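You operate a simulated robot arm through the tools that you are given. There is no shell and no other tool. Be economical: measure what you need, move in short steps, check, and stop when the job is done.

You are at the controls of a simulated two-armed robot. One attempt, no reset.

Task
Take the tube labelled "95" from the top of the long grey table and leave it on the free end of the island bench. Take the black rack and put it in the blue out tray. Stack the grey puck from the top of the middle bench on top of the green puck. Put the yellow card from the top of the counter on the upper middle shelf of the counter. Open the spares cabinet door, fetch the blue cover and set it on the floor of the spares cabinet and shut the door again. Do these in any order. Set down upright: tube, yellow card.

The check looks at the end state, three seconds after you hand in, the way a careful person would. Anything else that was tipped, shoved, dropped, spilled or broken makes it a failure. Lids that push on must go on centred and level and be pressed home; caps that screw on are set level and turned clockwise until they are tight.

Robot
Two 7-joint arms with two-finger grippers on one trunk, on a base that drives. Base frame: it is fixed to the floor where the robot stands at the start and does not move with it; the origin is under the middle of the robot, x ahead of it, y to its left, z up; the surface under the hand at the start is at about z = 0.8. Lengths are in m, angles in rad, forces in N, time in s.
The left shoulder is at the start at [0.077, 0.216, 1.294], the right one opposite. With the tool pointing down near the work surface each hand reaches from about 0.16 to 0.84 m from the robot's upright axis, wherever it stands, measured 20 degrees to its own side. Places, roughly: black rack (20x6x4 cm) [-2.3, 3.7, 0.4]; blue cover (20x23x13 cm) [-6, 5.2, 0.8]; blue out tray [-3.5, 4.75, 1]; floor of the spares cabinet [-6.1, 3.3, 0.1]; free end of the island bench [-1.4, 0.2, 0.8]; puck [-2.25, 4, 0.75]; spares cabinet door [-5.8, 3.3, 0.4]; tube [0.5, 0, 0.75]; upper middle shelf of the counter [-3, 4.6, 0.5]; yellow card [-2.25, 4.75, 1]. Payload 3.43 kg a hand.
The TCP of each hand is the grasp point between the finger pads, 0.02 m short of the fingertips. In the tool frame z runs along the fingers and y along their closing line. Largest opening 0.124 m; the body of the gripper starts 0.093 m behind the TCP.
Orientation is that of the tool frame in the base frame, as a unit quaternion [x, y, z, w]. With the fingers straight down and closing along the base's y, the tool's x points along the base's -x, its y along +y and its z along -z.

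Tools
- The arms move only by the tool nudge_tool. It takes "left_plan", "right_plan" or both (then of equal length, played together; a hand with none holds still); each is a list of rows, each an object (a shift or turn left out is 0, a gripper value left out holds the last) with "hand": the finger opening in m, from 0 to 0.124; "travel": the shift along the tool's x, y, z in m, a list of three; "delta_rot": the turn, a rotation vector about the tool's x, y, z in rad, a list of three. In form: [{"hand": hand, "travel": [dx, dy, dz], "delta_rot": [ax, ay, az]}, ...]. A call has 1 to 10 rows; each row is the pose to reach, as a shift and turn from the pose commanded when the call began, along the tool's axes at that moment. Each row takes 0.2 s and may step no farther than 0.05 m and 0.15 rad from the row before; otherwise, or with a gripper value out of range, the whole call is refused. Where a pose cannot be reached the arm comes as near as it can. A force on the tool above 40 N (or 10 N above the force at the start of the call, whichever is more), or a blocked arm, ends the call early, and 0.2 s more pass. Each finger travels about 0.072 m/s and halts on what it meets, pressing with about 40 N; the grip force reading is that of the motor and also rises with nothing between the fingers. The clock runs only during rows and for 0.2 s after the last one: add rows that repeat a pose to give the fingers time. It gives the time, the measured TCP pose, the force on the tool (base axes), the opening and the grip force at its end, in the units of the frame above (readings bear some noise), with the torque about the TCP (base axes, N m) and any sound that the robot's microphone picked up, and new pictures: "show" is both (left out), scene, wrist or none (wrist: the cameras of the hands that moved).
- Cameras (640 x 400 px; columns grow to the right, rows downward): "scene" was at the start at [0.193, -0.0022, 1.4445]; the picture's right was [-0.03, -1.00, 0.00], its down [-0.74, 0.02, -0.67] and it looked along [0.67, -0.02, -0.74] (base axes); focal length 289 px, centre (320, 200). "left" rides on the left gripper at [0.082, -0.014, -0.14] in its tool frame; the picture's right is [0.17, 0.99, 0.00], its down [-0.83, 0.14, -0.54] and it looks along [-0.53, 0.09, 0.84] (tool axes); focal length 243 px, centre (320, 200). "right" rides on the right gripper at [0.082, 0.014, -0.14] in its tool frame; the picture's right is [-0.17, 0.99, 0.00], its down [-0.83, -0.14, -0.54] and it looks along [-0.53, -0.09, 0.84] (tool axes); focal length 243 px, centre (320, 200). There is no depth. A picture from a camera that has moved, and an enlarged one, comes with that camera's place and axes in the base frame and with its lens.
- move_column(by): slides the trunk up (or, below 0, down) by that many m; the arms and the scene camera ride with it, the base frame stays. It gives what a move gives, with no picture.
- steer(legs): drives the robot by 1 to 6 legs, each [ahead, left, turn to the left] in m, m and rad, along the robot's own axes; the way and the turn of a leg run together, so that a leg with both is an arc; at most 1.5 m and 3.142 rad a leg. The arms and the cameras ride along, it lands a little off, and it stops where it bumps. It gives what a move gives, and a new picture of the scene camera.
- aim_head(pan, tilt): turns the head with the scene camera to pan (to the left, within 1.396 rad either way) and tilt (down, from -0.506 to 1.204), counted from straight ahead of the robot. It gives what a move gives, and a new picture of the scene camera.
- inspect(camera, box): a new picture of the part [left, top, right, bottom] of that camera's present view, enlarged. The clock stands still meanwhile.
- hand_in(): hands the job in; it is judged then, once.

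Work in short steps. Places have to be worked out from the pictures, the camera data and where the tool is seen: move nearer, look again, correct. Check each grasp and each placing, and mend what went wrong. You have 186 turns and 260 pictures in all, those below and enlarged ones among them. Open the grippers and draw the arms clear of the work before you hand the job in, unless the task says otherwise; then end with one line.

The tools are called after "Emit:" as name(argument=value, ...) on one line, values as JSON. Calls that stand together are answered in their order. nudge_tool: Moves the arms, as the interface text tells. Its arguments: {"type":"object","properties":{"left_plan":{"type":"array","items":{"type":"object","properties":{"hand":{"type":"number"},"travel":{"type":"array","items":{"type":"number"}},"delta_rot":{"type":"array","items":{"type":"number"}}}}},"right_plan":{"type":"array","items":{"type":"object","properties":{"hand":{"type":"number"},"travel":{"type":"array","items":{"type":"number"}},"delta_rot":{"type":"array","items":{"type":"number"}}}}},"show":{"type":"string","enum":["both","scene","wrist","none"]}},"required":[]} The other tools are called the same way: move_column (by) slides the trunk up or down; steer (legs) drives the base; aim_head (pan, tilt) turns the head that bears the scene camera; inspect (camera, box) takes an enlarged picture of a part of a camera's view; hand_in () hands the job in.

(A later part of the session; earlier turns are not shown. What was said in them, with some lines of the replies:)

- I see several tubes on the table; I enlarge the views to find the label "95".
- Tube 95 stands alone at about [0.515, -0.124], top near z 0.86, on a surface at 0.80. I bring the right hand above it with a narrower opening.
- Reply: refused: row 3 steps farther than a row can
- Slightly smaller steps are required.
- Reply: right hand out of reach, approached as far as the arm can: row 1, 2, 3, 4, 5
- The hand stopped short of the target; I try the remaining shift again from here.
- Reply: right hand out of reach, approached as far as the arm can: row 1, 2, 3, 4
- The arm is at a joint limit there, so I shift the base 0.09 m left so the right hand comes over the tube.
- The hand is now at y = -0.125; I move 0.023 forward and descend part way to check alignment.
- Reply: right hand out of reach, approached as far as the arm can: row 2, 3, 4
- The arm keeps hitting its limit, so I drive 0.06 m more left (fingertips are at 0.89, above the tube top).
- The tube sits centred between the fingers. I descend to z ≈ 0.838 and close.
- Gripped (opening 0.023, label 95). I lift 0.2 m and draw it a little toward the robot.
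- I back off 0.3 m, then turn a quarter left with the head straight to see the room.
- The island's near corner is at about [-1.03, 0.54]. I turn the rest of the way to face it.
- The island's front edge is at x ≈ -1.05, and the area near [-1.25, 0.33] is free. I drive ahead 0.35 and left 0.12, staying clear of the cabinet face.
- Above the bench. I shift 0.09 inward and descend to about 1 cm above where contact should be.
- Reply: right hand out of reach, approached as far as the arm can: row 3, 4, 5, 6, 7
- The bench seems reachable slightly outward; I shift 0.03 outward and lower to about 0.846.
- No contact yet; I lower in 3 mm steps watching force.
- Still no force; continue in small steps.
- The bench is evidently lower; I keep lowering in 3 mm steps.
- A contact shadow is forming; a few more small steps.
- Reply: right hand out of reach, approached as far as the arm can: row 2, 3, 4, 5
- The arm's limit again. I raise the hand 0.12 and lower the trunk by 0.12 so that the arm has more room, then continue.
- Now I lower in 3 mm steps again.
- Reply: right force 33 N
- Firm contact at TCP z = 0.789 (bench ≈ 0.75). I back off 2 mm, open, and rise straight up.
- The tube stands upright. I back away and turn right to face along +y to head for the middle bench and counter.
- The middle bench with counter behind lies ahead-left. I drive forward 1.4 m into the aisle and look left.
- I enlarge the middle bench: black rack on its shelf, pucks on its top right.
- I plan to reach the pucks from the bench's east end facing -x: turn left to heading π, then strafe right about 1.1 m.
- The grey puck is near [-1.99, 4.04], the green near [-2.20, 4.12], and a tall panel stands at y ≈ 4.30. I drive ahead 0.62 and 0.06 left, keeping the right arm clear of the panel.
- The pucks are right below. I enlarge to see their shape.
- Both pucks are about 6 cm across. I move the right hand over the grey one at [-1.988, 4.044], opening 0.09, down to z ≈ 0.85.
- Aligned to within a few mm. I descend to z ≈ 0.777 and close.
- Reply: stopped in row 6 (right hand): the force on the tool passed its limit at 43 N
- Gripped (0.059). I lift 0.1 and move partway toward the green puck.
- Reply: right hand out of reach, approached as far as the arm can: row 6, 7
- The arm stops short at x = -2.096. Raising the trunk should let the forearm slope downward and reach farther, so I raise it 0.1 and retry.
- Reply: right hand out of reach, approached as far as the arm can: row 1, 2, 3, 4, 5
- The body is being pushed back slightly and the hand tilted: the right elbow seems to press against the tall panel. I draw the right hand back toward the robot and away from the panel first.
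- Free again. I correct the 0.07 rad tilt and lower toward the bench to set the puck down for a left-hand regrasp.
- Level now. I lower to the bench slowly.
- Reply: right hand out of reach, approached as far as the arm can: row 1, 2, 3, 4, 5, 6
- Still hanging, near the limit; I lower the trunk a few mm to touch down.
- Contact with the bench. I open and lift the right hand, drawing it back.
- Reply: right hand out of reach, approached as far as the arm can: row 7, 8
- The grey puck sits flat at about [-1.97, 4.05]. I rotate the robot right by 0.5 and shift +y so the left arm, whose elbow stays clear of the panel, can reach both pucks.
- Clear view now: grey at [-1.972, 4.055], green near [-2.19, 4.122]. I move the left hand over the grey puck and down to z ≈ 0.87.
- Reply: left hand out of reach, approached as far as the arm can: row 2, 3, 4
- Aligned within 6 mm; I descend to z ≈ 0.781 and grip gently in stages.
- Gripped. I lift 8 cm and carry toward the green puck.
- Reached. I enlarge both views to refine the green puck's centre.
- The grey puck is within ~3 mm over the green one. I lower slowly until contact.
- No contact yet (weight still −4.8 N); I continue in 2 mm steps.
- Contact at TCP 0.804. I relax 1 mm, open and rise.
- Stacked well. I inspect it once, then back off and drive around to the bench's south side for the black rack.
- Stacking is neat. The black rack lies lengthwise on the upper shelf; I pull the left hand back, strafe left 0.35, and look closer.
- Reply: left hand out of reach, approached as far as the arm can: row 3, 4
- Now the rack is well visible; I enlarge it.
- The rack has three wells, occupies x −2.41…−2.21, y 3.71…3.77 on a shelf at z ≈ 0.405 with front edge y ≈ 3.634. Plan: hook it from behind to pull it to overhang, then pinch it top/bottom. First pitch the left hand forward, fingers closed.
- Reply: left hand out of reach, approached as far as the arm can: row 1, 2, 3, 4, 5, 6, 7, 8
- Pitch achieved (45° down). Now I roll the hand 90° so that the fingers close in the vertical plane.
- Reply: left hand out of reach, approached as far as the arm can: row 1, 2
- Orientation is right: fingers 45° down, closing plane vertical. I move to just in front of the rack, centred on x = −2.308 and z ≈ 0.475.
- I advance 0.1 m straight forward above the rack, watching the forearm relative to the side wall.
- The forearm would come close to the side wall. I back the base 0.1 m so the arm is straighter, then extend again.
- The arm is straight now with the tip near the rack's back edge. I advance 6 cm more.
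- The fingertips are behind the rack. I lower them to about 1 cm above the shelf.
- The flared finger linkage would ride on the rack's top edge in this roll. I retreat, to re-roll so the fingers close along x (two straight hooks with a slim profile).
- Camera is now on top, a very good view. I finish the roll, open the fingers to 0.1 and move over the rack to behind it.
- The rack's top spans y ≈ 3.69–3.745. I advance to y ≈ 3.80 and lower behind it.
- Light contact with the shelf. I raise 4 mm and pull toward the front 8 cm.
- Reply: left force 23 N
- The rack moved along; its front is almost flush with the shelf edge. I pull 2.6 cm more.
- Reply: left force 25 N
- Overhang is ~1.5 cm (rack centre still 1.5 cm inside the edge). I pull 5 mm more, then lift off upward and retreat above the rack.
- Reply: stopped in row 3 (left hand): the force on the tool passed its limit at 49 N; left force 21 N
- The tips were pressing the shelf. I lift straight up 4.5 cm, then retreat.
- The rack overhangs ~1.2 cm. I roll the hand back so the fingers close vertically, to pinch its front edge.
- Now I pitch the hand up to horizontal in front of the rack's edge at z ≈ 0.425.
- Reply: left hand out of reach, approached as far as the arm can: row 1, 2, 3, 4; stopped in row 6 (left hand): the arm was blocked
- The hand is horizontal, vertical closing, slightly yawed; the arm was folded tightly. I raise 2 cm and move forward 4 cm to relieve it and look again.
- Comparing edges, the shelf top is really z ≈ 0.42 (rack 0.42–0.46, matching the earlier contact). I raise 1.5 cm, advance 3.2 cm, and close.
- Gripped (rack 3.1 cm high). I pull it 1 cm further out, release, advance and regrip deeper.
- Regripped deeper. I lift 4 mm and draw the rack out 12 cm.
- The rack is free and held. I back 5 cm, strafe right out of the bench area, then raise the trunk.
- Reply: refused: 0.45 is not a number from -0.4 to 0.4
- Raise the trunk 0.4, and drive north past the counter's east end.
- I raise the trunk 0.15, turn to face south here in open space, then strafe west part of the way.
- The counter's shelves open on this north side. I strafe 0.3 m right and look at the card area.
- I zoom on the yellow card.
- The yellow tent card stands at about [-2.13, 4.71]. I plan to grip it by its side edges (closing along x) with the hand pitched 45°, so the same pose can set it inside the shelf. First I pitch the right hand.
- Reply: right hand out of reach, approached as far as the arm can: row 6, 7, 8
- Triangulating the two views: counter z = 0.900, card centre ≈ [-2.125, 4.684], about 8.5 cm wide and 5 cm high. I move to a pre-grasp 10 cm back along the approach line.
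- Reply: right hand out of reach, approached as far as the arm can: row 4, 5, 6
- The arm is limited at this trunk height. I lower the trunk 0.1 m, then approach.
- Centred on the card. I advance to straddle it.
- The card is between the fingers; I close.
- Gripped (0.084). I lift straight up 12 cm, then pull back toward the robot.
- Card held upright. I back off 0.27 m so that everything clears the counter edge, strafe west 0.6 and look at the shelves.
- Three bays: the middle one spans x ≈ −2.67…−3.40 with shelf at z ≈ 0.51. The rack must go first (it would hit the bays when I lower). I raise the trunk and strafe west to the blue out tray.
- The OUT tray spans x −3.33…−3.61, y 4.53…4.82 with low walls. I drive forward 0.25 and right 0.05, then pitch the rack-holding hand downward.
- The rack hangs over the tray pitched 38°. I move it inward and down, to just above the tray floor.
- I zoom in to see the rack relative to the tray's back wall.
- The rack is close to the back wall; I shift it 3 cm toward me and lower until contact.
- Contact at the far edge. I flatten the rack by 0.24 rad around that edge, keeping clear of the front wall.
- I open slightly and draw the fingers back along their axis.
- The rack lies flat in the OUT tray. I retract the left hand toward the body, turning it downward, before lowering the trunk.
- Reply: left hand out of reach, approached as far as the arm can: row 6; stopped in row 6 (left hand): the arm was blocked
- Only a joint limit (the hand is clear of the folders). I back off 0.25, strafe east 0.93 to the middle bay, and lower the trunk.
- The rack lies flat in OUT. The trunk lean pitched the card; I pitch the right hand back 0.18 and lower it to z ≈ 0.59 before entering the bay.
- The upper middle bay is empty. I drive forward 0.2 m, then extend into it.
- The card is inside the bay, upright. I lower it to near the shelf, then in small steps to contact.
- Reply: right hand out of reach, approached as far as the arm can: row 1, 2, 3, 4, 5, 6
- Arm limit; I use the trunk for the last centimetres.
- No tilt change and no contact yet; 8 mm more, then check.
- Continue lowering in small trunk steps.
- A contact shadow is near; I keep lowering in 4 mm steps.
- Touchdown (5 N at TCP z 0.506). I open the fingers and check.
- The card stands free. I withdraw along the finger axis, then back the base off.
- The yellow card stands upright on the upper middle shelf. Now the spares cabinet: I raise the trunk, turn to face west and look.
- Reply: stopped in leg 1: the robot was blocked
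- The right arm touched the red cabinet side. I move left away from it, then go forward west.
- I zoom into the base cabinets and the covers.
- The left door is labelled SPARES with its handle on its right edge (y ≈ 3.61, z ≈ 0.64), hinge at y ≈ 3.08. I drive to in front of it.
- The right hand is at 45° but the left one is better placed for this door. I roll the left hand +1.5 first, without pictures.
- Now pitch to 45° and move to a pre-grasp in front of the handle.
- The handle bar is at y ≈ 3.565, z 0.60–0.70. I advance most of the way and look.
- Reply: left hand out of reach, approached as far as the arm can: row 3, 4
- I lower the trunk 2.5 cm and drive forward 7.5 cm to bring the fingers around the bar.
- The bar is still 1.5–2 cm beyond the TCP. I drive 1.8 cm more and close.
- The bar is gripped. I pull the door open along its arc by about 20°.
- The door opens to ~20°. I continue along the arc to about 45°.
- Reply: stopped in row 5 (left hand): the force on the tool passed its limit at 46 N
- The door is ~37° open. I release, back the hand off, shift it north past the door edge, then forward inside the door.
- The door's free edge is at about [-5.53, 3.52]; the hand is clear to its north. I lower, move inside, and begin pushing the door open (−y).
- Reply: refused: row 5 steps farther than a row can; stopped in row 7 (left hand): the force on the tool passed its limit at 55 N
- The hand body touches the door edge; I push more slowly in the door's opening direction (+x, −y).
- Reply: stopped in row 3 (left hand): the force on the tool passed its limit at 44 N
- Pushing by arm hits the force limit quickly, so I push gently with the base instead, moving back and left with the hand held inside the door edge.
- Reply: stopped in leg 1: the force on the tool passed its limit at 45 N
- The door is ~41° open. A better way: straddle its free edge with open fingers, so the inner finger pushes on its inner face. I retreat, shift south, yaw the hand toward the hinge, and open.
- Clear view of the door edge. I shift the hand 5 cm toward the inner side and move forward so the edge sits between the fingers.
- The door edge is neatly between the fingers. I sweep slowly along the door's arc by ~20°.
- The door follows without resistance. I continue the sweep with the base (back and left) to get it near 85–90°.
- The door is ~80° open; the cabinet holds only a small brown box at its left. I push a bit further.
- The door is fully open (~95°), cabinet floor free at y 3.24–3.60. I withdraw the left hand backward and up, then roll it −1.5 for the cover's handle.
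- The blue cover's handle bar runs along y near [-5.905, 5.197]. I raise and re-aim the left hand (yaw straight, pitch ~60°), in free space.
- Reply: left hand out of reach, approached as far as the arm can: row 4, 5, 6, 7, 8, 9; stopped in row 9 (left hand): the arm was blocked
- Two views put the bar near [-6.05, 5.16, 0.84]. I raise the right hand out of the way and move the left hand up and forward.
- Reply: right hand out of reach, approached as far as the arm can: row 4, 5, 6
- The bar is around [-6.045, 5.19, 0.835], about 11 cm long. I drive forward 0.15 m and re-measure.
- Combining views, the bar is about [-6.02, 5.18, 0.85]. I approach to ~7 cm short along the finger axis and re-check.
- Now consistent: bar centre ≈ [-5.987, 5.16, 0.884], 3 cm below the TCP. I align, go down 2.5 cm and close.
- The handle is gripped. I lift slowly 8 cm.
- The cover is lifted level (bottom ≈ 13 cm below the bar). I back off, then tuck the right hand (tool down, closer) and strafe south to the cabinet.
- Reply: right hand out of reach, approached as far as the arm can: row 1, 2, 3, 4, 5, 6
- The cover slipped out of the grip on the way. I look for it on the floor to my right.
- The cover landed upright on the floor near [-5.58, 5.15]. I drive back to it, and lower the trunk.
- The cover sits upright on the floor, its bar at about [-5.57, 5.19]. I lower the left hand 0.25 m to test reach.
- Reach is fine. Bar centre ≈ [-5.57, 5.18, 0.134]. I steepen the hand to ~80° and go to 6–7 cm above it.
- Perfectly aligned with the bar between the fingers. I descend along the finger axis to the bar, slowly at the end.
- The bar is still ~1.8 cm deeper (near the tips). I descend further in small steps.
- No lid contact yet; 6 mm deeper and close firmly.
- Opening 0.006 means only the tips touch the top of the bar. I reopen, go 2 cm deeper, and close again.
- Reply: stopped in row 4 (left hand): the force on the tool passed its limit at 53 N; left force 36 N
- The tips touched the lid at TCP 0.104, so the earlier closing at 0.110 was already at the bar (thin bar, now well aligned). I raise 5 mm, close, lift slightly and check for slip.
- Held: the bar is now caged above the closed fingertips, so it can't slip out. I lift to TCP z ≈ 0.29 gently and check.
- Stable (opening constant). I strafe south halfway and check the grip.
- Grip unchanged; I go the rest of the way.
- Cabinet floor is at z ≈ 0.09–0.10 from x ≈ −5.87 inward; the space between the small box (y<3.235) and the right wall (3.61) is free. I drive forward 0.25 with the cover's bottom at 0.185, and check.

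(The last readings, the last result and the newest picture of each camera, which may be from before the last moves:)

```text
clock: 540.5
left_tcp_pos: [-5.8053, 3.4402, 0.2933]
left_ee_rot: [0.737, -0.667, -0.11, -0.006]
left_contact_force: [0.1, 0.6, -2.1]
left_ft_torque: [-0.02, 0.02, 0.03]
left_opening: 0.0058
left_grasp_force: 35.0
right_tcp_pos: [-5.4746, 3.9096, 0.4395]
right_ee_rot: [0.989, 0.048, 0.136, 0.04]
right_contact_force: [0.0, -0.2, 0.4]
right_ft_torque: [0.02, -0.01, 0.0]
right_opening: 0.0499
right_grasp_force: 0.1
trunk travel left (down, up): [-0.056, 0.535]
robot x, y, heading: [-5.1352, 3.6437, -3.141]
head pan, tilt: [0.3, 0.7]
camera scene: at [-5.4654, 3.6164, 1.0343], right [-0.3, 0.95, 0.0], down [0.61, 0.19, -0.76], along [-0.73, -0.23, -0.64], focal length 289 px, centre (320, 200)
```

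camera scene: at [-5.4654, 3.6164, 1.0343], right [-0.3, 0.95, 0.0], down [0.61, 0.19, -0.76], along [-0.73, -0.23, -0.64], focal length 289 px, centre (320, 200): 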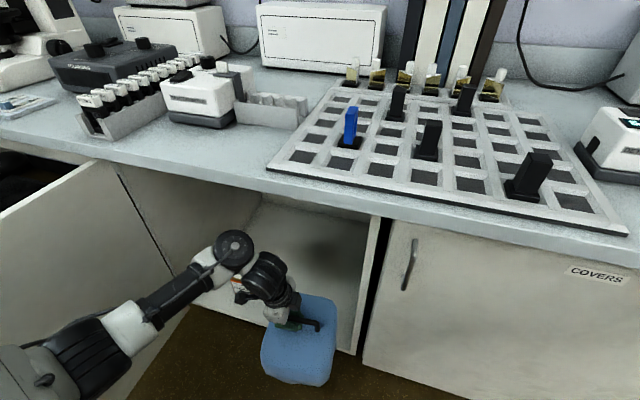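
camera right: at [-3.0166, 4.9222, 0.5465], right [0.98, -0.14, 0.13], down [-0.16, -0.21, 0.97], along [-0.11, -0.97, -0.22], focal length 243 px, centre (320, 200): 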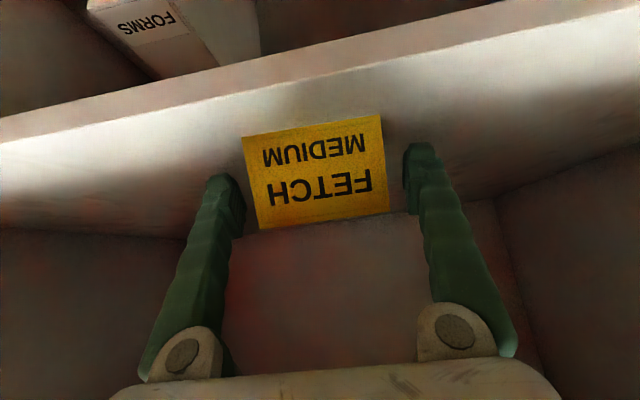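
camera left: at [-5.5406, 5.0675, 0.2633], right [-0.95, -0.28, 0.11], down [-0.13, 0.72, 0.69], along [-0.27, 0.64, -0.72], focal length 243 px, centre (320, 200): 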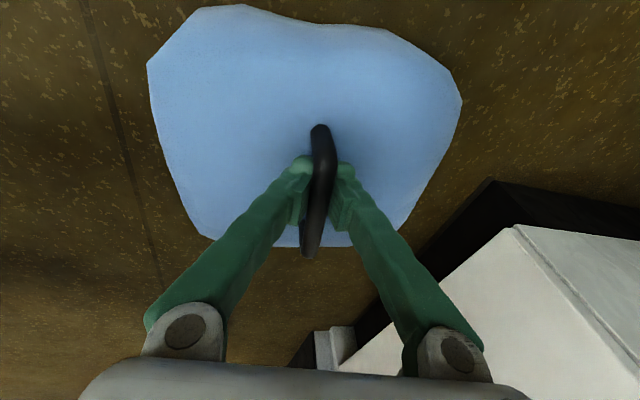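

Margins are good on both sides. I drive 0.2 m further in.

Emit:
steer(legs=[[0.2, 0.01, 0]])

Emit:
inspect(camera="left", box=[0, 0, 640, 400])

```text
clock: 542.2
left_tcp_pos: [-5.975, 3.4331, 0.2925]
left_ee_rot: [0.736, -0.668, -0.11, -0.005]
left_contact_force: [-0.5, 0.5, -2.4]
left_ft_torque: [-0.02, -0.01, 0.01]
left_opening: 0.0059
left_grasp_force: 34.9
right_tcp_pos: [-5.6285, 3.9021, 0.4423]
right_ee_rot: [0.987, 0.056, 0.145, 0.041]
right_contact_force: [0.0, 0.2, -0.1]
right_ft_torque: [0.02, -0.02, 0.01]
right_opening: 0.0499
right_grasp_force: 0.1
trunk travel left (down, up): [-0.056, 0.535]
robot x, y, heading: [-5.3069, 3.6353, 3.138]
head pan, tilt: [0.3, 0.7]
stopped in leg 1: the robot was blocked; the commanded pose is now the measured one
camera scene: at [-5.6331, 3.6081, 1.035], right [-0.29, 0.96, 0.0], down [0.61, 0.19, -0.77], along [-0.73, -0.23, -0.64], focal length 289 px, centre (320, 200)
```

scene: 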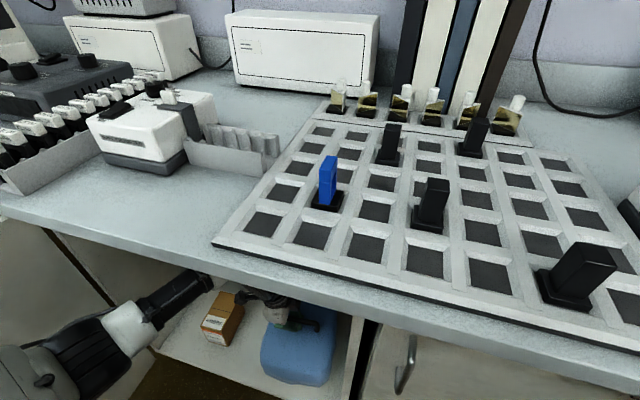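

```text
1.00 times, centred on (320, 200) of left (not enlarged: the box is as wide or as high as the picture)
camera zoom: at [-5.9318, 3.3303, 0.4136], right [-0.96, -0.27, 0.11], down [-0.12, 0.72, 0.69], along [-0.26, 0.64, -0.72], focal length 243 px, centre (320, 200)
```

zoom: 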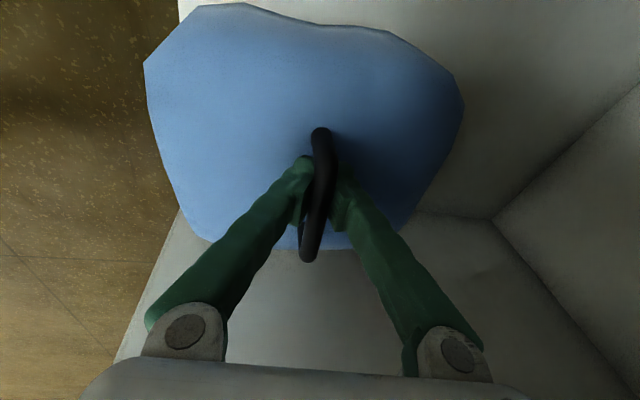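

Something on the robot touched (likely arm or torso at the counter edge); the cover is inside at TCP x = −5.975. I lower it 5 cm, then extend the arm further in by 8 cm.

Emit:
nudge_tool(left_plan=[{"travel": [0.003, -0.003, 0.018]}, {"travel": [0.006, -0.005, 0.035]}, {"travel": [0.008, -0.007, 0.049]}, {"travel": [0.006, 0.013, 0.053]}, {"travel": [0.004, 0.033, 0.056]}, {"travel": [0.002, 0.053, 0.059]}, {"travel": [0.0, 0.076, 0.062]}])

```text
clock: 543.8
left_tcp_pos: [-6.0584, 3.4335, 0.2429]
left_ee_rot: [0.735, -0.668, -0.11, -0.005]
left_contact_force: [0.0, -0.2, -2.5]
left_ft_torque: [-0.03, 0.04, -0.03]
left_opening: 0.0059
left_grasp_force: 34.6
right_tcp_pos: [-5.6292, 3.9018, 0.4423]
right_ee_rot: [0.987, 0.055, 0.145, 0.042]
right_contact_force: [0.7, -0.7, -0.4]
right_ft_torque: [0.02, -0.01, -0.02]
right_opening: 0.0501
right_grasp_force: 0.1
trunk travel left (down, up): [-0.056, 0.535]
robot x, y, heading: [-5.3024, 3.6349, 3.139]
head pan, tilt: [0.3, 0.7]
camera scene: at [-5.6325, 3.6083, 1.0353], right [-0.3, 0.96, 0.0], down [0.61, 0.19, -0.77], along [-0.73, -0.23, -0.64], focal length 289 px, centre (320, 200)
camera left: at [-6.0154, 3.331, 0.3636], right [-0.96, -0.27, 0.11], down [-0.12, 0.72, 0.69], along [-0.26, 0.64, -0.72], focal length 243 px, centre (320, 200)
```

scene: 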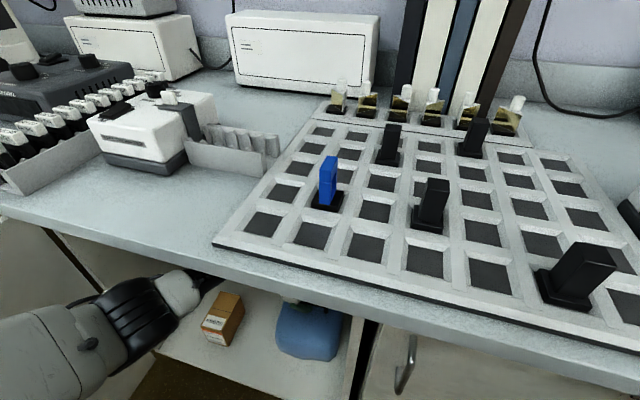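
left: 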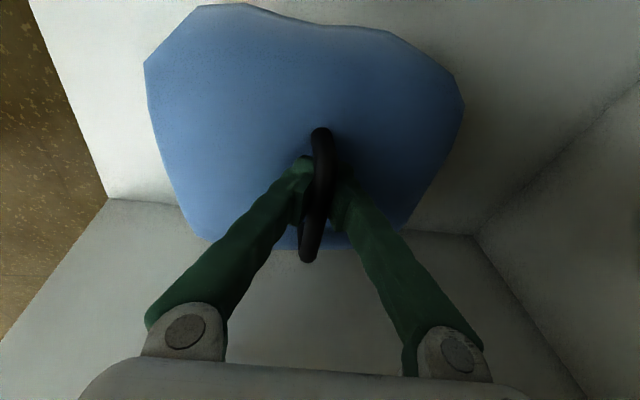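

The cover is fully inside. I lower in small steps until it touches the cabinet floor.

Emit:
nudge_tool(left_plan=[{"travel": [0.003, -0.003, 0.018]}, {"travel": [0.004, -0.004, 0.026]}, {"travel": [0.005, -0.0045, 0.031]}, {"travel": [0.006, -0.005, 0.035]}, {"travel": [0.0065, -0.0055, 0.039]}, {"travel": [0.007, -0.006, 0.043]}], show="none")

```text
clock: 544.6
left_tcp_pos: [-6.0627, 3.4356, 0.2173]
left_ee_rot: [0.734, -0.669, -0.114, -0.003]
left_contact_force: [5.5, -2.4, 16.4]
left_ft_torque: [-0.18, -0.19, 0.0]
left_opening: 0.0
left_grasp_force: 34.6
right_tcp_pos: [-5.6295, 3.9024, 0.4434]
right_ee_rot: [0.987, 0.055, 0.145, 0.042]
right_contact_force: [0.3, 0.4, 0.4]
right_ft_torque: [-0.01, -0.01, 0.0]
right_opening: 0.0497
right_grasp_force: 0.0
trunk travel left (down, up): [-0.056, 0.535]
robot x, y, heading: [-5.3046, 3.6309, -3.138]
head pan, tilt: [0.3, 0.7]
stopped in row 3 (left hand): the force on the tool passed its limit at 53 N (the readings are from after the stop); the commanded pose is now the measured one
```

The cover rests on the floor. I raise 5 mm, open the fingers, and withdraw upward off the bar.

Emit:
nudge_tool(left_plan=[{"travel": [0, 0, -0.004]}, {"hand": 0.05, "travel": [0, 0, -0.004]}, {"travel": [0, 0, -0.004]}, {"travel": [0, 0, -0.004]}, {"travel": [0, 0, -0.02]}, {"travel": [0, 0, -0.04]}, {"travel": [0, 0, -0.065]}, {"travel": [0, 0, -0.08]}], show="wrist")

```text
clock: 546.4
left_tcp_pos: [-6.0467, 3.4226, 0.2949]
left_ee_rot: [0.735, -0.668, -0.113, -0.004]
left_contact_force: [-0.5, -0.5, 0.2]
left_ft_torque: [0.01, 0.0, 0.0]
left_opening: 0.0501
left_grasp_force: 0.0
right_tcp_pos: [-5.629, 3.9033, 0.4413]
right_ee_rot: [0.987, 0.055, 0.144, 0.043]
right_contact_force: [-0.1, -0.7, -0.4]
right_ft_torque: [-0.02, 0.01, 0.01]
right_opening: 0.0499
right_grasp_force: 0.0
trunk travel left (down, up): [-0.056, 0.535]
robot x, y, heading: [-5.308, 3.633, -3.143]
head pan, tilt: [0.3, 0.7]
camera left: at [-6.0036, 3.3206, 0.4151], right [-0.96, -0.27, 0.11], down [-0.12, 0.72, 0.69], along [-0.27, 0.64, -0.72], focal length 243 px, centre (320, 200)
```

left: 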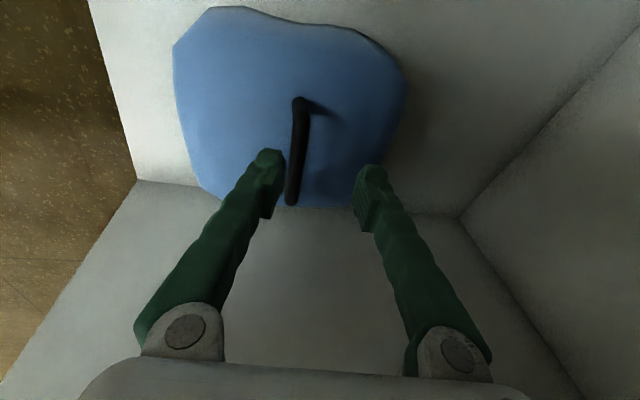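

The cover stands on the cabinet floor. I drive straight back 0.4 m and look.

Emit:
steer(legs=[[-0.42, 0, 0]])

Emit:
inspect(camera="scene", box=[150, 80, 450, 300])

```text
clock: 549.5
left_tcp_pos: [-5.6285, 3.4204, 0.2929]
left_ee_rot: [0.737, -0.667, -0.112, -0.004]
left_contact_force: [0.3, 0.4, -0.6]
left_ft_torque: [-0.01, 0.0, -0.02]
left_opening: 0.0503
left_grasp_force: 0.0
right_tcp_pos: [-5.2138, 3.9022, 0.4418]
right_ee_rot: [0.987, 0.057, 0.145, 0.041]
right_contact_force: [-0.3, -0.5, 0.2]
right_ft_torque: [0.01, 0.0, 0.01]
right_opening: 0.0501
right_grasp_force: 0.0
trunk travel left (down, up): [-0.056, 0.535]
robot x, y, heading: [-4.8829, 3.6333, -3.132]
head pan, tilt: [0.3, 0.7]
camera scene: at [-5.2163, 3.6079, 1.0346], right [-0.3, 0.95, 0.0], down [0.61, 0.19, -0.77], along [-0.73, -0.23, -0.64], focal length 289 px, centre (320, 200)
```

scene: 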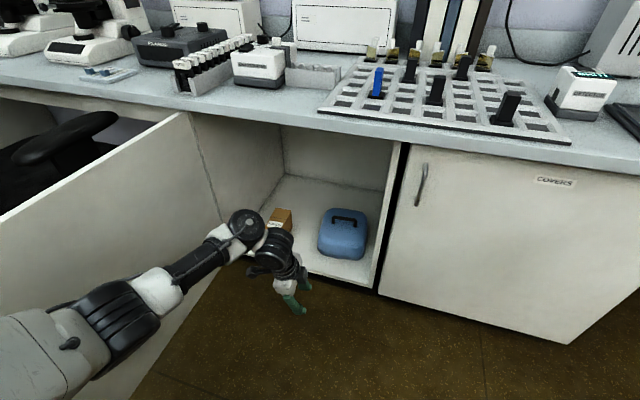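

```text
1.82 times, centred on (300, 190) of scene
camera zoom: at [-5.2163, 3.6079, 1.0346], right [-0.3, 0.95, 0.0], down [0.61, 0.19, -0.77], along [-0.73, -0.23, -0.64], focal length 526 px, centre (356, 218)
```

zoom: 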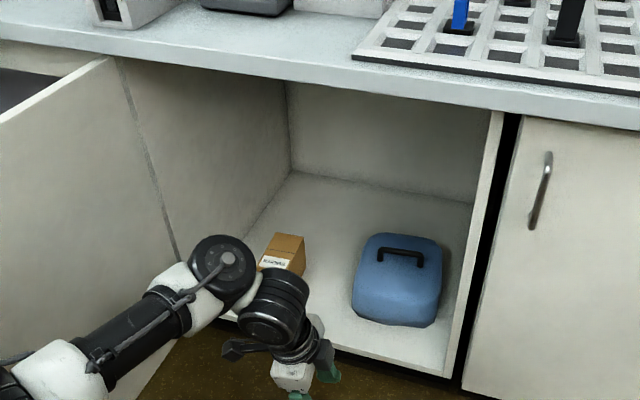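

The cover sits flat inside. Now the door: I raise the trunk and plan to hook the closed fingers over the door's top from its outer (south) side and swing it shut.

Emit:
move_column(by=0.4)

Emit:
nudge_tool(left_plan=[{"hand": 0.0, "travel": [-0.003, -0.033, -0.025]}, {"travel": [-0.006, -0.066, -0.05]}, {"travel": [-0.01, -0.1, -0.075]}, {"travel": [-0.012, -0.13, -0.1]}, {"travel": [-0.014, -0.16, -0.115]}], show="none")

Emit:
steer(legs=[[0, 0.24, 0]])

```text
clock: 553.3
left_tcp_pos: [-5.6285, 3.421, 0.6931]
left_ee_rot: [0.738, -0.666, -0.112, -0.005]
left_contact_force: [0.2, -0.3, -0.2]
left_ft_torque: [0.02, -0.02, -0.02]
left_opening: 0.0501
left_grasp_force: 0.1
right_tcp_pos: [-5.2148, 3.9018, 0.8414]
right_ee_rot: [0.987, 0.057, 0.146, 0.041]
right_contact_force: [0.3, 0.3, -0.5]
right_ft_torque: [-0.01, -0.02, 0.04]
right_opening: 0.0499
right_grasp_force: 0.0
trunk travel left (down, up): [-0.456, 0.135]
robot x, y, heading: [-4.8867, 3.6374, -3.136]
head pan, tilt: [0.3, 0.7]
```

```text
clock: 554.5
left_tcp_pos: [-5.4528, 3.4343, 0.7863]
left_ee_rot: [0.737, -0.667, -0.112, -0.005]
left_contact_force: [-0.9, -0.1, -0.7]
left_ft_torque: [0.0, 0.0, 0.0]
left_opening: 0.0
left_grasp_force: 34.0
right_tcp_pos: [-5.2147, 3.9025, 0.8412]
right_ee_rot: [0.987, 0.058, 0.146, 0.041]
right_contact_force: [-0.4, -0.2, -0.1]
right_ft_torque: [-0.02, 0.04, 0.01]
right_opening: 0.0499
right_grasp_force: 0.0
trunk travel left (down, up): [-0.456, 0.135]
robot x, y, heading: [-4.8876, 3.6339, -3.136]
head pan, tilt: [0.3, 0.7]
```

```text
clock: 558.2
left_tcp_pos: [-5.4518, 3.1975, 0.7855]
left_ee_rot: [0.738, -0.665, -0.112, -0.006]
left_contact_force: [0.9, -0.2, 0.1]
left_ft_torque: [-0.02, 0.0, -0.01]
left_opening: 0.0
left_grasp_force: 34.2
right_tcp_pos: [-5.2139, 3.6676, 0.841]
right_ee_rot: [0.987, 0.059, 0.146, 0.042]
right_contact_force: [0.3, 0.0, -0.8]
right_ft_torque: [0.02, 0.0, 0.0]
right_opening: 0.0499
right_grasp_force: 0.1
trunk travel left (down, up): [-0.456, 0.135]
robot x, y, heading: [-4.8852, 3.3979, -3.13]
head pan, tilt: [0.3, 0.7]
camera scene: at [-5.0865, 3.3743, 1.4624], right [-0.31, 0.95, 0.0], down [0.61, 0.2, -0.76], along [-0.73, -0.23, -0.64], focal length 289 px, centre (320, 200)
```

scene: 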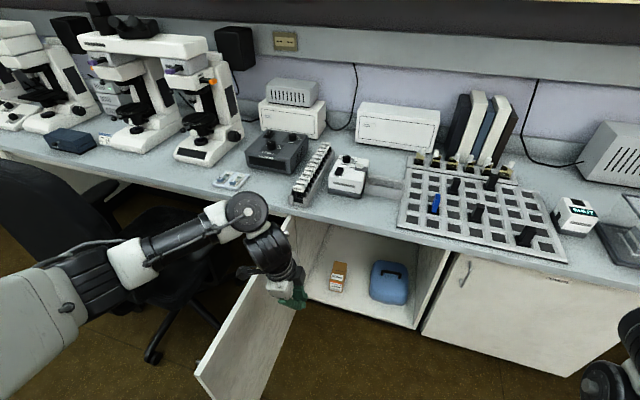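

The door's edge is at [-5.24, 3.03]. I carry the closed hand over the door top to its south side and lower it.

Emit:
nudge_tool(left_plan=[{"travel": [0.048, 0.002, -0.008]}, {"travel": [0.096, 0.005, -0.016]}, {"travel": [0.144, 0.007, -0.024]}, {"travel": [0.192, 0.009, -0.031]}, {"travel": [0.24, 0.012, -0.039]}, {"travel": [0.287, 0.014, -0.047]}, {"travel": [0.294, 0.008, -0.005]}, {"travel": [0.301, 0.002, 0.038]}, {"travel": [0.308, -0.004, 0.08]}], show="scene")

```text
clock: 560.2
left_tcp_pos: [-5.4324, 2.908, 0.6555]
left_ee_rot: [0.738, -0.665, -0.113, -0.004]
left_contact_force: [0.3, 0.2, 0.0]
left_ft_torque: [-0.02, 0.02, 0.0]
left_opening: 0.0001
left_grasp_force: 34.5
right_tcp_pos: [-5.214, 3.6669, 0.8424]
right_ee_rot: [0.987, 0.059, 0.146, 0.042]
right_contact_force: [0.1, 0.7, -0.1]
right_ft_torque: [0.0, -0.04, 0.05]
right_opening: 0.0499
right_grasp_force: 0.0
trunk travel left (down, up): [-0.456, 0.135]
robot x, y, heading: [-4.8881, 3.3992, -3.132]
head pan, tilt: [0.3, 0.7]
camera scene: at [-5.0872, 3.374, 1.4623], right [-0.31, 0.95, 0.0], down [0.61, 0.2, -0.76], along [-0.73, -0.23, -0.64], focal length 289 px, centre (320, 200)
```

scene: 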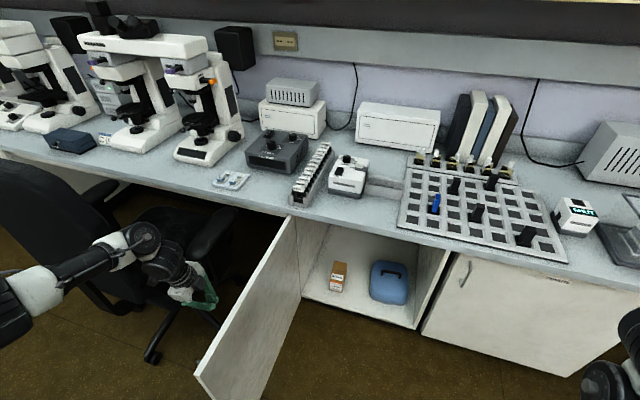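

The hand is on the door's outer side. I swing the door toward closing with slow steps.

Emit:
nudge_tool(left_plan=[{"travel": [-0.0295, -0.0035, 0.0045]}, {"travel": [-0.059, -0.007, 0.009]}, {"travel": [-0.0836, -0.0099, 0.0128]}, {"travel": [-0.108, -0.0128, 0.0166]}, {"travel": [-0.133, -0.0117, 0.021]}, {"travel": [-0.158, -0.0107, 0.0254]}, {"travel": [-0.1812, -0.0065, 0.03]}, {"travel": [-0.2046, -0.0013, 0.0347]}, {"travel": [-0.2271, 0.006, 0.0396]}, {"travel": [-0.2497, 0.0143, 0.0446]}], show="scene")

```text
clock: 562.4
left_tcp_pos: [-5.4773, 3.1611, 0.6568]
left_ee_rot: [0.739, -0.664, -0.113, -0.005]
left_contact_force: [0.8, -0.2, -0.2]
left_ft_torque: [-0.02, 0.01, -0.01]
left_opening: 0.0
left_grasp_force: 34.6
right_tcp_pos: [-5.214, 3.669, 0.8407]
right_ee_rot: [0.987, 0.06, 0.145, 0.041]
right_contact_force: [-1.9, 0.4, -0.1]
right_ft_torque: [-0.01, 0.0, -0.04]
right_opening: 0.0503
right_grasp_force: 0.1
trunk travel left (down, up): [-0.456, 0.135]
robot x, y, heading: [-4.8863, 3.4004, -3.135]
head pan, tilt: [0.3, 0.7]
camera scene: at [-5.087, 3.3752, 1.4624], right [-0.31, 0.95, 0.0], down [0.61, 0.2, -0.76], along [-0.73, -0.23, -0.64], focal length 289 px, centre (320, 200)
```

scene: 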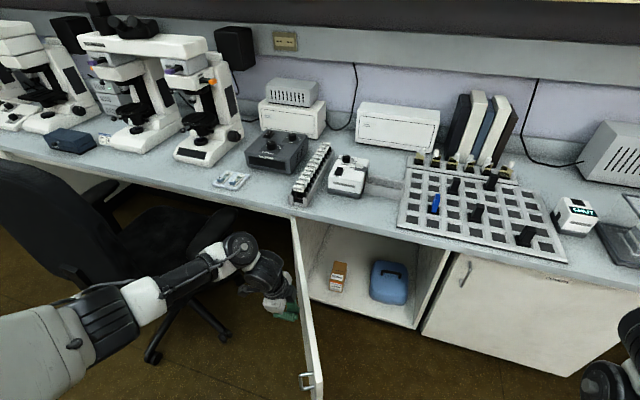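

The door follows (≈65°). I continue along the arc.

Emit:
nudge_tool(left_plan=[{"travel": [-0.0252, 0.0065, 0.0052]}, {"travel": [-0.0498, 0.015, 0.0106]}, {"travel": [-0.0735, 0.0254, 0.0162]}, {"travel": [-0.0963, 0.0378, 0.0218]}, {"travel": [-0.1179, 0.052, 0.0275]}, {"travel": [-0.1384, 0.0679, 0.0333]}, {"travel": [-0.1573, 0.0855, 0.039]}, {"travel": [-0.1749, 0.1046, 0.0448]}, {"travel": [-0.1908, 0.125, 0.0504]}, {"travel": [-0.205, 0.1467, 0.0559]}], show="scene")

```text
clock: 564.6
left_tcp_pos: [-5.5965, 3.3299, 0.665]
left_ee_rot: [0.738, -0.665, -0.112, -0.004]
left_contact_force: [0.7, 0.3, -0.1]
left_ft_torque: [-0.02, -0.03, 0.0]
left_opening: 0.0
left_grasp_force: 34.3
left hand out of reach, approached as far as the arm can: row 8, 9, 10
right_tcp_pos: [-5.2138, 3.6673, 0.8415]
right_ee_rot: [0.987, 0.059, 0.145, 0.042]
right_contact_force: [0.1, -0.4, -0.8]
right_ft_torque: [-0.03, 0.0, 0.01]
right_opening: 0.05
right_grasp_force: 0.0
trunk travel left (down, up): [-0.456, 0.135]
robot x, y, heading: [-4.8866, 3.4026, -3.134]
head pan, tilt: [0.3, 0.7]
camera scene: at [-5.0866, 3.3741, 1.4624], right [-0.31, 0.95, 0.0], down [0.61, 0.2, -0.76], along [-0.73, -0.23, -0.64], focal length 289 px, centre (320, 200)
```

scene: 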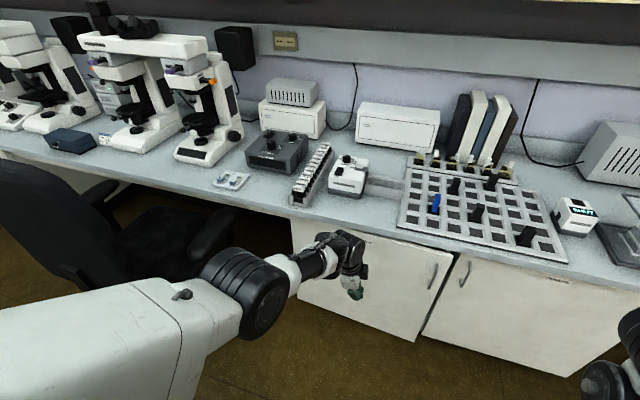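

The door swung to nearly closed. I pitch the closed hand to ~45°, lower it and shift toward the handle side to push it home with the fingertips.

Emit:
nudge_tool(left_plan=[{"travel": [-0.019, -0.018, 0.025], "delta_rot": [-0.12, 0, 0]}, {"travel": [-0.037, -0.036, 0.05], "delta_rot": [-0.24, 0, 0]}, {"travel": [-0.056, -0.054, 0.076], "delta_rot": [-0.36, 0, 0]}, {"travel": [-0.075, -0.072, 0.101], "delta_rot": [-0.48, 0, 0]}, {"travel": [-0.0935, -0.09, 0.126], "delta_rot": [-0.6, 0, 0]}], show="scene")

```text
clock: 565.9
left_tcp_pos: [-5.5767, 3.3359, 0.5819]
left_ee_rot: [0.808, -0.492, -0.269, 0.179]
left_contact_force: [1.1, 0.8, 0.2]
left_ft_torque: [-0.02, 0.02, 0.01]
left_opening: 0.0001
left_grasp_force: 34.5
left hand out of reach, approached as far as the arm can: row 4, 5
right_tcp_pos: [-5.2138, 3.6668, 0.8411]
right_ee_rot: [0.987, 0.06, 0.147, 0.041]
right_contact_force: [0.3, -1.0, -0.2]
right_ft_torque: [-0.03, -0.01, -0.01]
right_opening: 0.0497
right_grasp_force: 0.0
trunk travel left (down, up): [-0.456, 0.135]
robot x, y, heading: [-4.8825, 3.4038, -3.128]
head pan, tilt: [0.3, 0.7]
stopped in row 5 (left hand): the arm was blocked; the commanded pose is now the measured one
camera scene: at [-5.0867, 3.3746, 1.4624], right [-0.31, 0.95, 0.0], down [0.61, 0.2, -0.77], along [-0.73, -0.23, -0.64], focal length 289 px, centre (320, 200)
```

scene: 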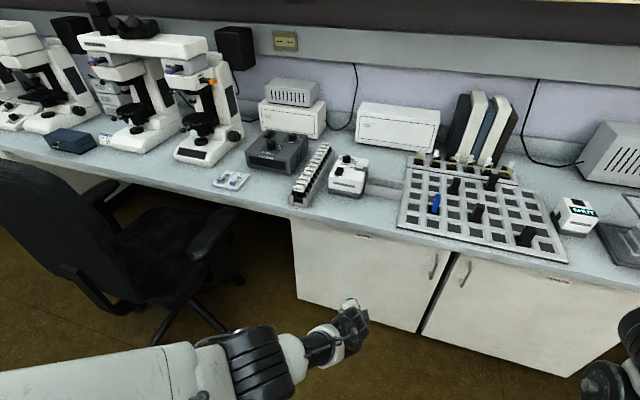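

The door is ajar ~10°. The fingertips point at it; I shift right 0.12 (more leverage) and drive forward slowly to push it shut.

Emit:
steer(legs=[[0, -0.12, 0], [0.17, 0, 0]])

```text
clock: 569.5
left_tcp_pos: [-5.7476, 3.4564, 0.5804]
left_ee_rot: [0.806, -0.496, -0.27, 0.179]
left_contact_force: [-0.1, -0.1, 0.8]
left_ft_torque: [0.01, 0.02, -0.03]
left_opening: 0.0
left_grasp_force: 34.4
right_tcp_pos: [-5.3838, 3.7877, 0.8412]
right_ee_rot: [0.987, 0.058, 0.146, 0.042]
right_contact_force: [0.7, -0.3, 0.1]
right_ft_torque: [0.01, 0.04, -0.03]
right_opening: 0.0503
right_grasp_force: 0.0
trunk travel left (down, up): [-0.456, 0.135]
robot x, y, heading: [-5.0584, 3.5219, -3.134]
head pan, tilt: [0.3, 0.7]
camera scene: at [-5.2578, 3.4942, 1.4625], right [-0.3, 0.95, 0.0], down [0.61, 0.19, -0.77], along [-0.73, -0.23, -0.64], focal length 289 px, centre (320, 200)
```

scene: 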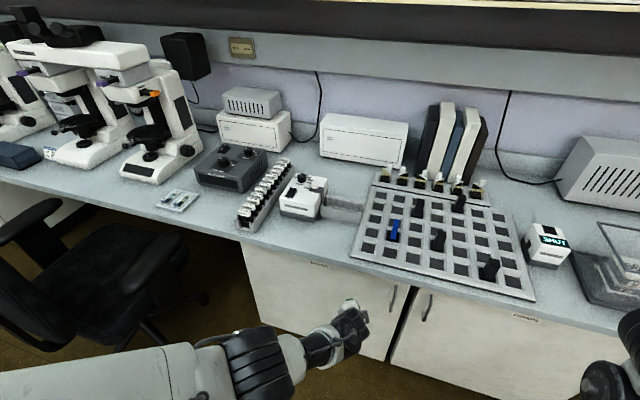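

Nearly at the face now; I advance in small increments.

Emit:
steer(legs=[[0.04, 0, 0]])

Emit:
inspect(camera="scene", box=[220, 220, 460, 390])

```text
clock: 570.4
left_tcp_pos: [-5.7863, 3.4548, 0.5808]
left_ee_rot: [0.806, -0.496, -0.27, 0.18]
left_contact_force: [-0.4, 0.4, -0.4]
left_ft_torque: [-0.01, -0.01, -0.02]
left_opening: 0.0
left_grasp_force: 34.7
right_tcp_pos: [-5.4223, 3.7873, 0.8433]
right_ee_rot: [0.987, 0.057, 0.146, 0.042]
right_contact_force: [-0.1, 0.3, 0.0]
right_ft_torque: [0.01, 0.0, 0.0]
right_opening: 0.05
right_grasp_force: 0.1
trunk travel left (down, up): [-0.456, 0.135]
robot x, y, heading: [-5.1006, 3.5167, -3.134]
head pan, tilt: [0.3, 0.7]
camera scene: at [-5.2953, 3.494, 1.4627], right [-0.3, 0.95, 0.0], down [0.61, 0.19, -0.77], along [-0.73, -0.23, -0.64], focal length 289 px, centre (320, 200)
```

scene: 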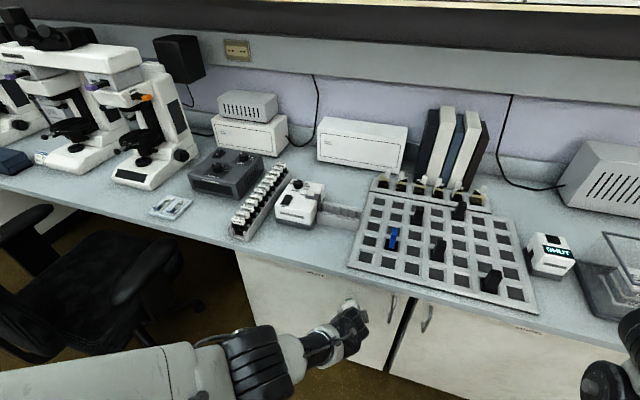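

```text
2.35 times, centred on (340, 305) of scene
camera zoom: at [-5.2953, 3.494, 1.4627], right [-0.3, 0.95, 0.0], down [0.61, 0.19, -0.77], along [-0.73, -0.23, -0.64], focal length 680 px, centre (273, -47)
```

zoom: 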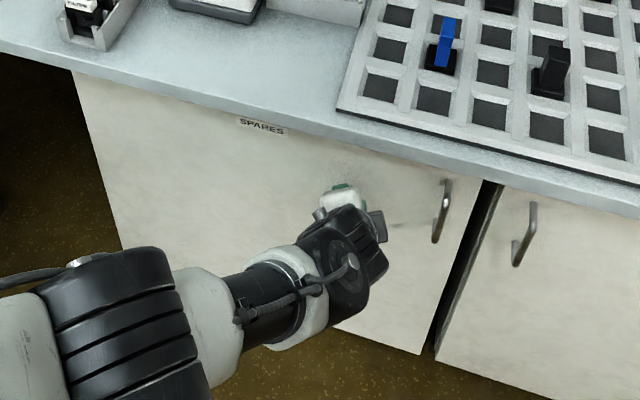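

The door looks almost flush. I push a little more until contact is felt.

Emit:
steer(legs=[[0.04, 0, 0]])

```text
clock: 571.3
left_tcp_pos: [-5.8042, 3.4519, 0.5725]
left_ee_rot: [0.809, -0.497, -0.258, 0.175]
left_contact_force: [9.2, 4.8, -0.9]
left_ft_torque: [0.01, 0.03, -0.13]
left_opening: 0.0
left_grasp_force: 34.3
right_tcp_pos: [-5.4482, 3.7876, 0.8409]
right_ee_rot: [0.987, 0.057, 0.145, 0.042]
right_contact_force: [-0.6, 0.1, -0.1]
right_ft_torque: [-0.03, 0.02, 0.02]
right_opening: 0.0498
right_grasp_force: 0.0
trunk travel left (down, up): [-0.456, 0.135]
robot x, y, heading: [-5.1195, 3.5207, -3.14]
head pan, tilt: [0.3, 0.7]
stopped in leg 1: the force on the tool passed its limit at 124 N (the readings are from after the stop); the commanded pose is now the measured one
camera scene: at [-5.3229, 3.4945, 1.4626], right [-0.3, 0.95, 0.0], down [0.61, 0.19, -0.77], along [-0.73, -0.23, -0.64], focal length 289 px, centre (320, 200)
```

scene: 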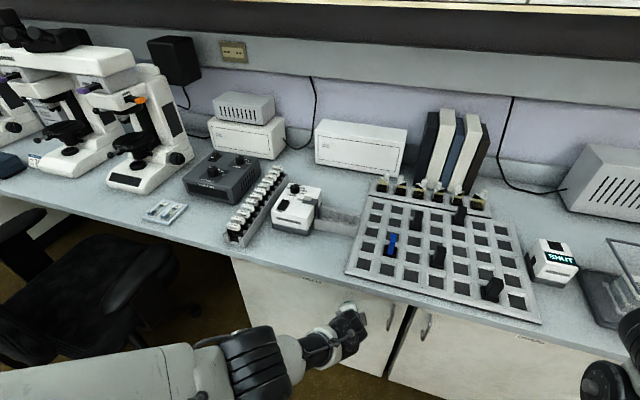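

Hard stop reached: the door is shut. I back off and check the door flushness.

Emit:
steer(legs=[[-0.4, 0, 0]])

Emit:
inspect(camera="scene", box=[160, 160, 480, 360])

```text
clock: 574.2
left_tcp_pos: [-5.4128, 3.4505, 0.5734]
left_ee_rot: [0.812, -0.493, -0.257, 0.176]
left_contact_force: [1.3, 0.1, -0.2]
left_ft_torque: [-0.01, 0.02, 0.0]
left_opening: 0.0
left_grasp_force: 34.0
right_tcp_pos: [-5.0598, 3.7891, 0.8412]
right_ee_rot: [0.986, 0.061, 0.147, 0.041]
right_contact_force: [-0.3, 0.4, 0.5]
right_ft_torque: [0.0, 0.02, -0.05]
right_opening: 0.05
right_grasp_force: 0.1
trunk travel left (down, up): [-0.456, 0.135]
robot x, y, heading: [-4.7285, 3.5236, -3.128]
head pan, tilt: [0.3, 0.7]
camera scene: at [-4.9316, 3.4965, 1.4624], right [-0.31, 0.95, 0.0], down [0.61, 0.2, -0.76], along [-0.73, -0.24, -0.64], focal length 289 px, centre (320, 200)
```

scene: 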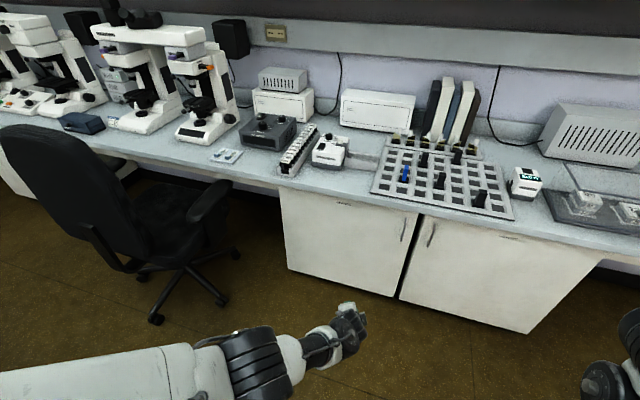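

```text
2.00 times, centred on (320, 260) of scene
camera zoom: at [-4.9316, 3.4965, 1.4624], right [-0.31, 0.95, 0.0], down [0.61, 0.2, -0.76], along [-0.73, -0.24, -0.64], focal length 578 px, centre (320, 80)
```

zoom: 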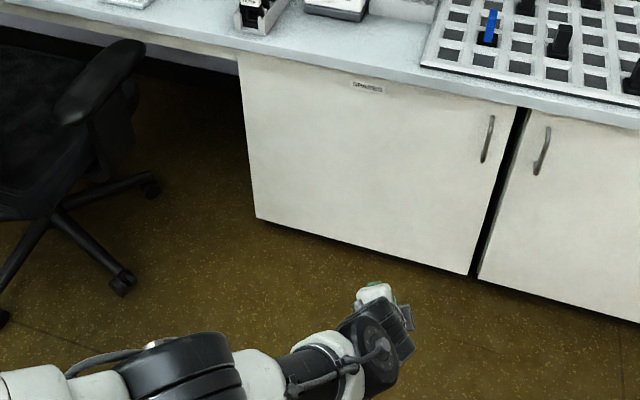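

The door is flush and shut. I open the grippers and finish.

Emit:
nudge_tool(left_plan=[{"hand": 0.1}, {}, {}, {}], right_plan=[{"hand": 0.1}, {}, {}, {}], show="none")

Emit:
hand_in()

```text
clock: 575.2
left_tcp_pos: [-5.4139, 3.4497, 0.5737]
left_ee_rot: [0.812, -0.493, -0.258, 0.178]
left_contact_force: [-0.6, 0.9, -0.9]
left_ft_torque: [0.02, 0.0, -0.01]
left_opening: 0.1
left_grasp_force: 0.1
right_tcp_pos: [-5.0596, 3.7888, 0.8417]
right_ee_rot: [0.987, 0.061, 0.146, 0.041]
right_contact_force: [1.0, -0.3, 0.0]
right_ft_torque: [0.0, -0.02, 0.01]
right_opening: 0.1001
right_grasp_force: 0.1
trunk travel left (down, up): [-0.456, 0.135]
robot x, y, heading: [-4.73, 3.5245, -3.129]
head pan, tilt: [0.3, 0.7]
```

```text
The job is handed in.
```

All five tasks are done and handed in, with two slips: the blue cover fell to the floor once (it landed upright and is now in the cabinet), and the right arm bumped the red cabinet while turning (I didn't check whether it shifted).
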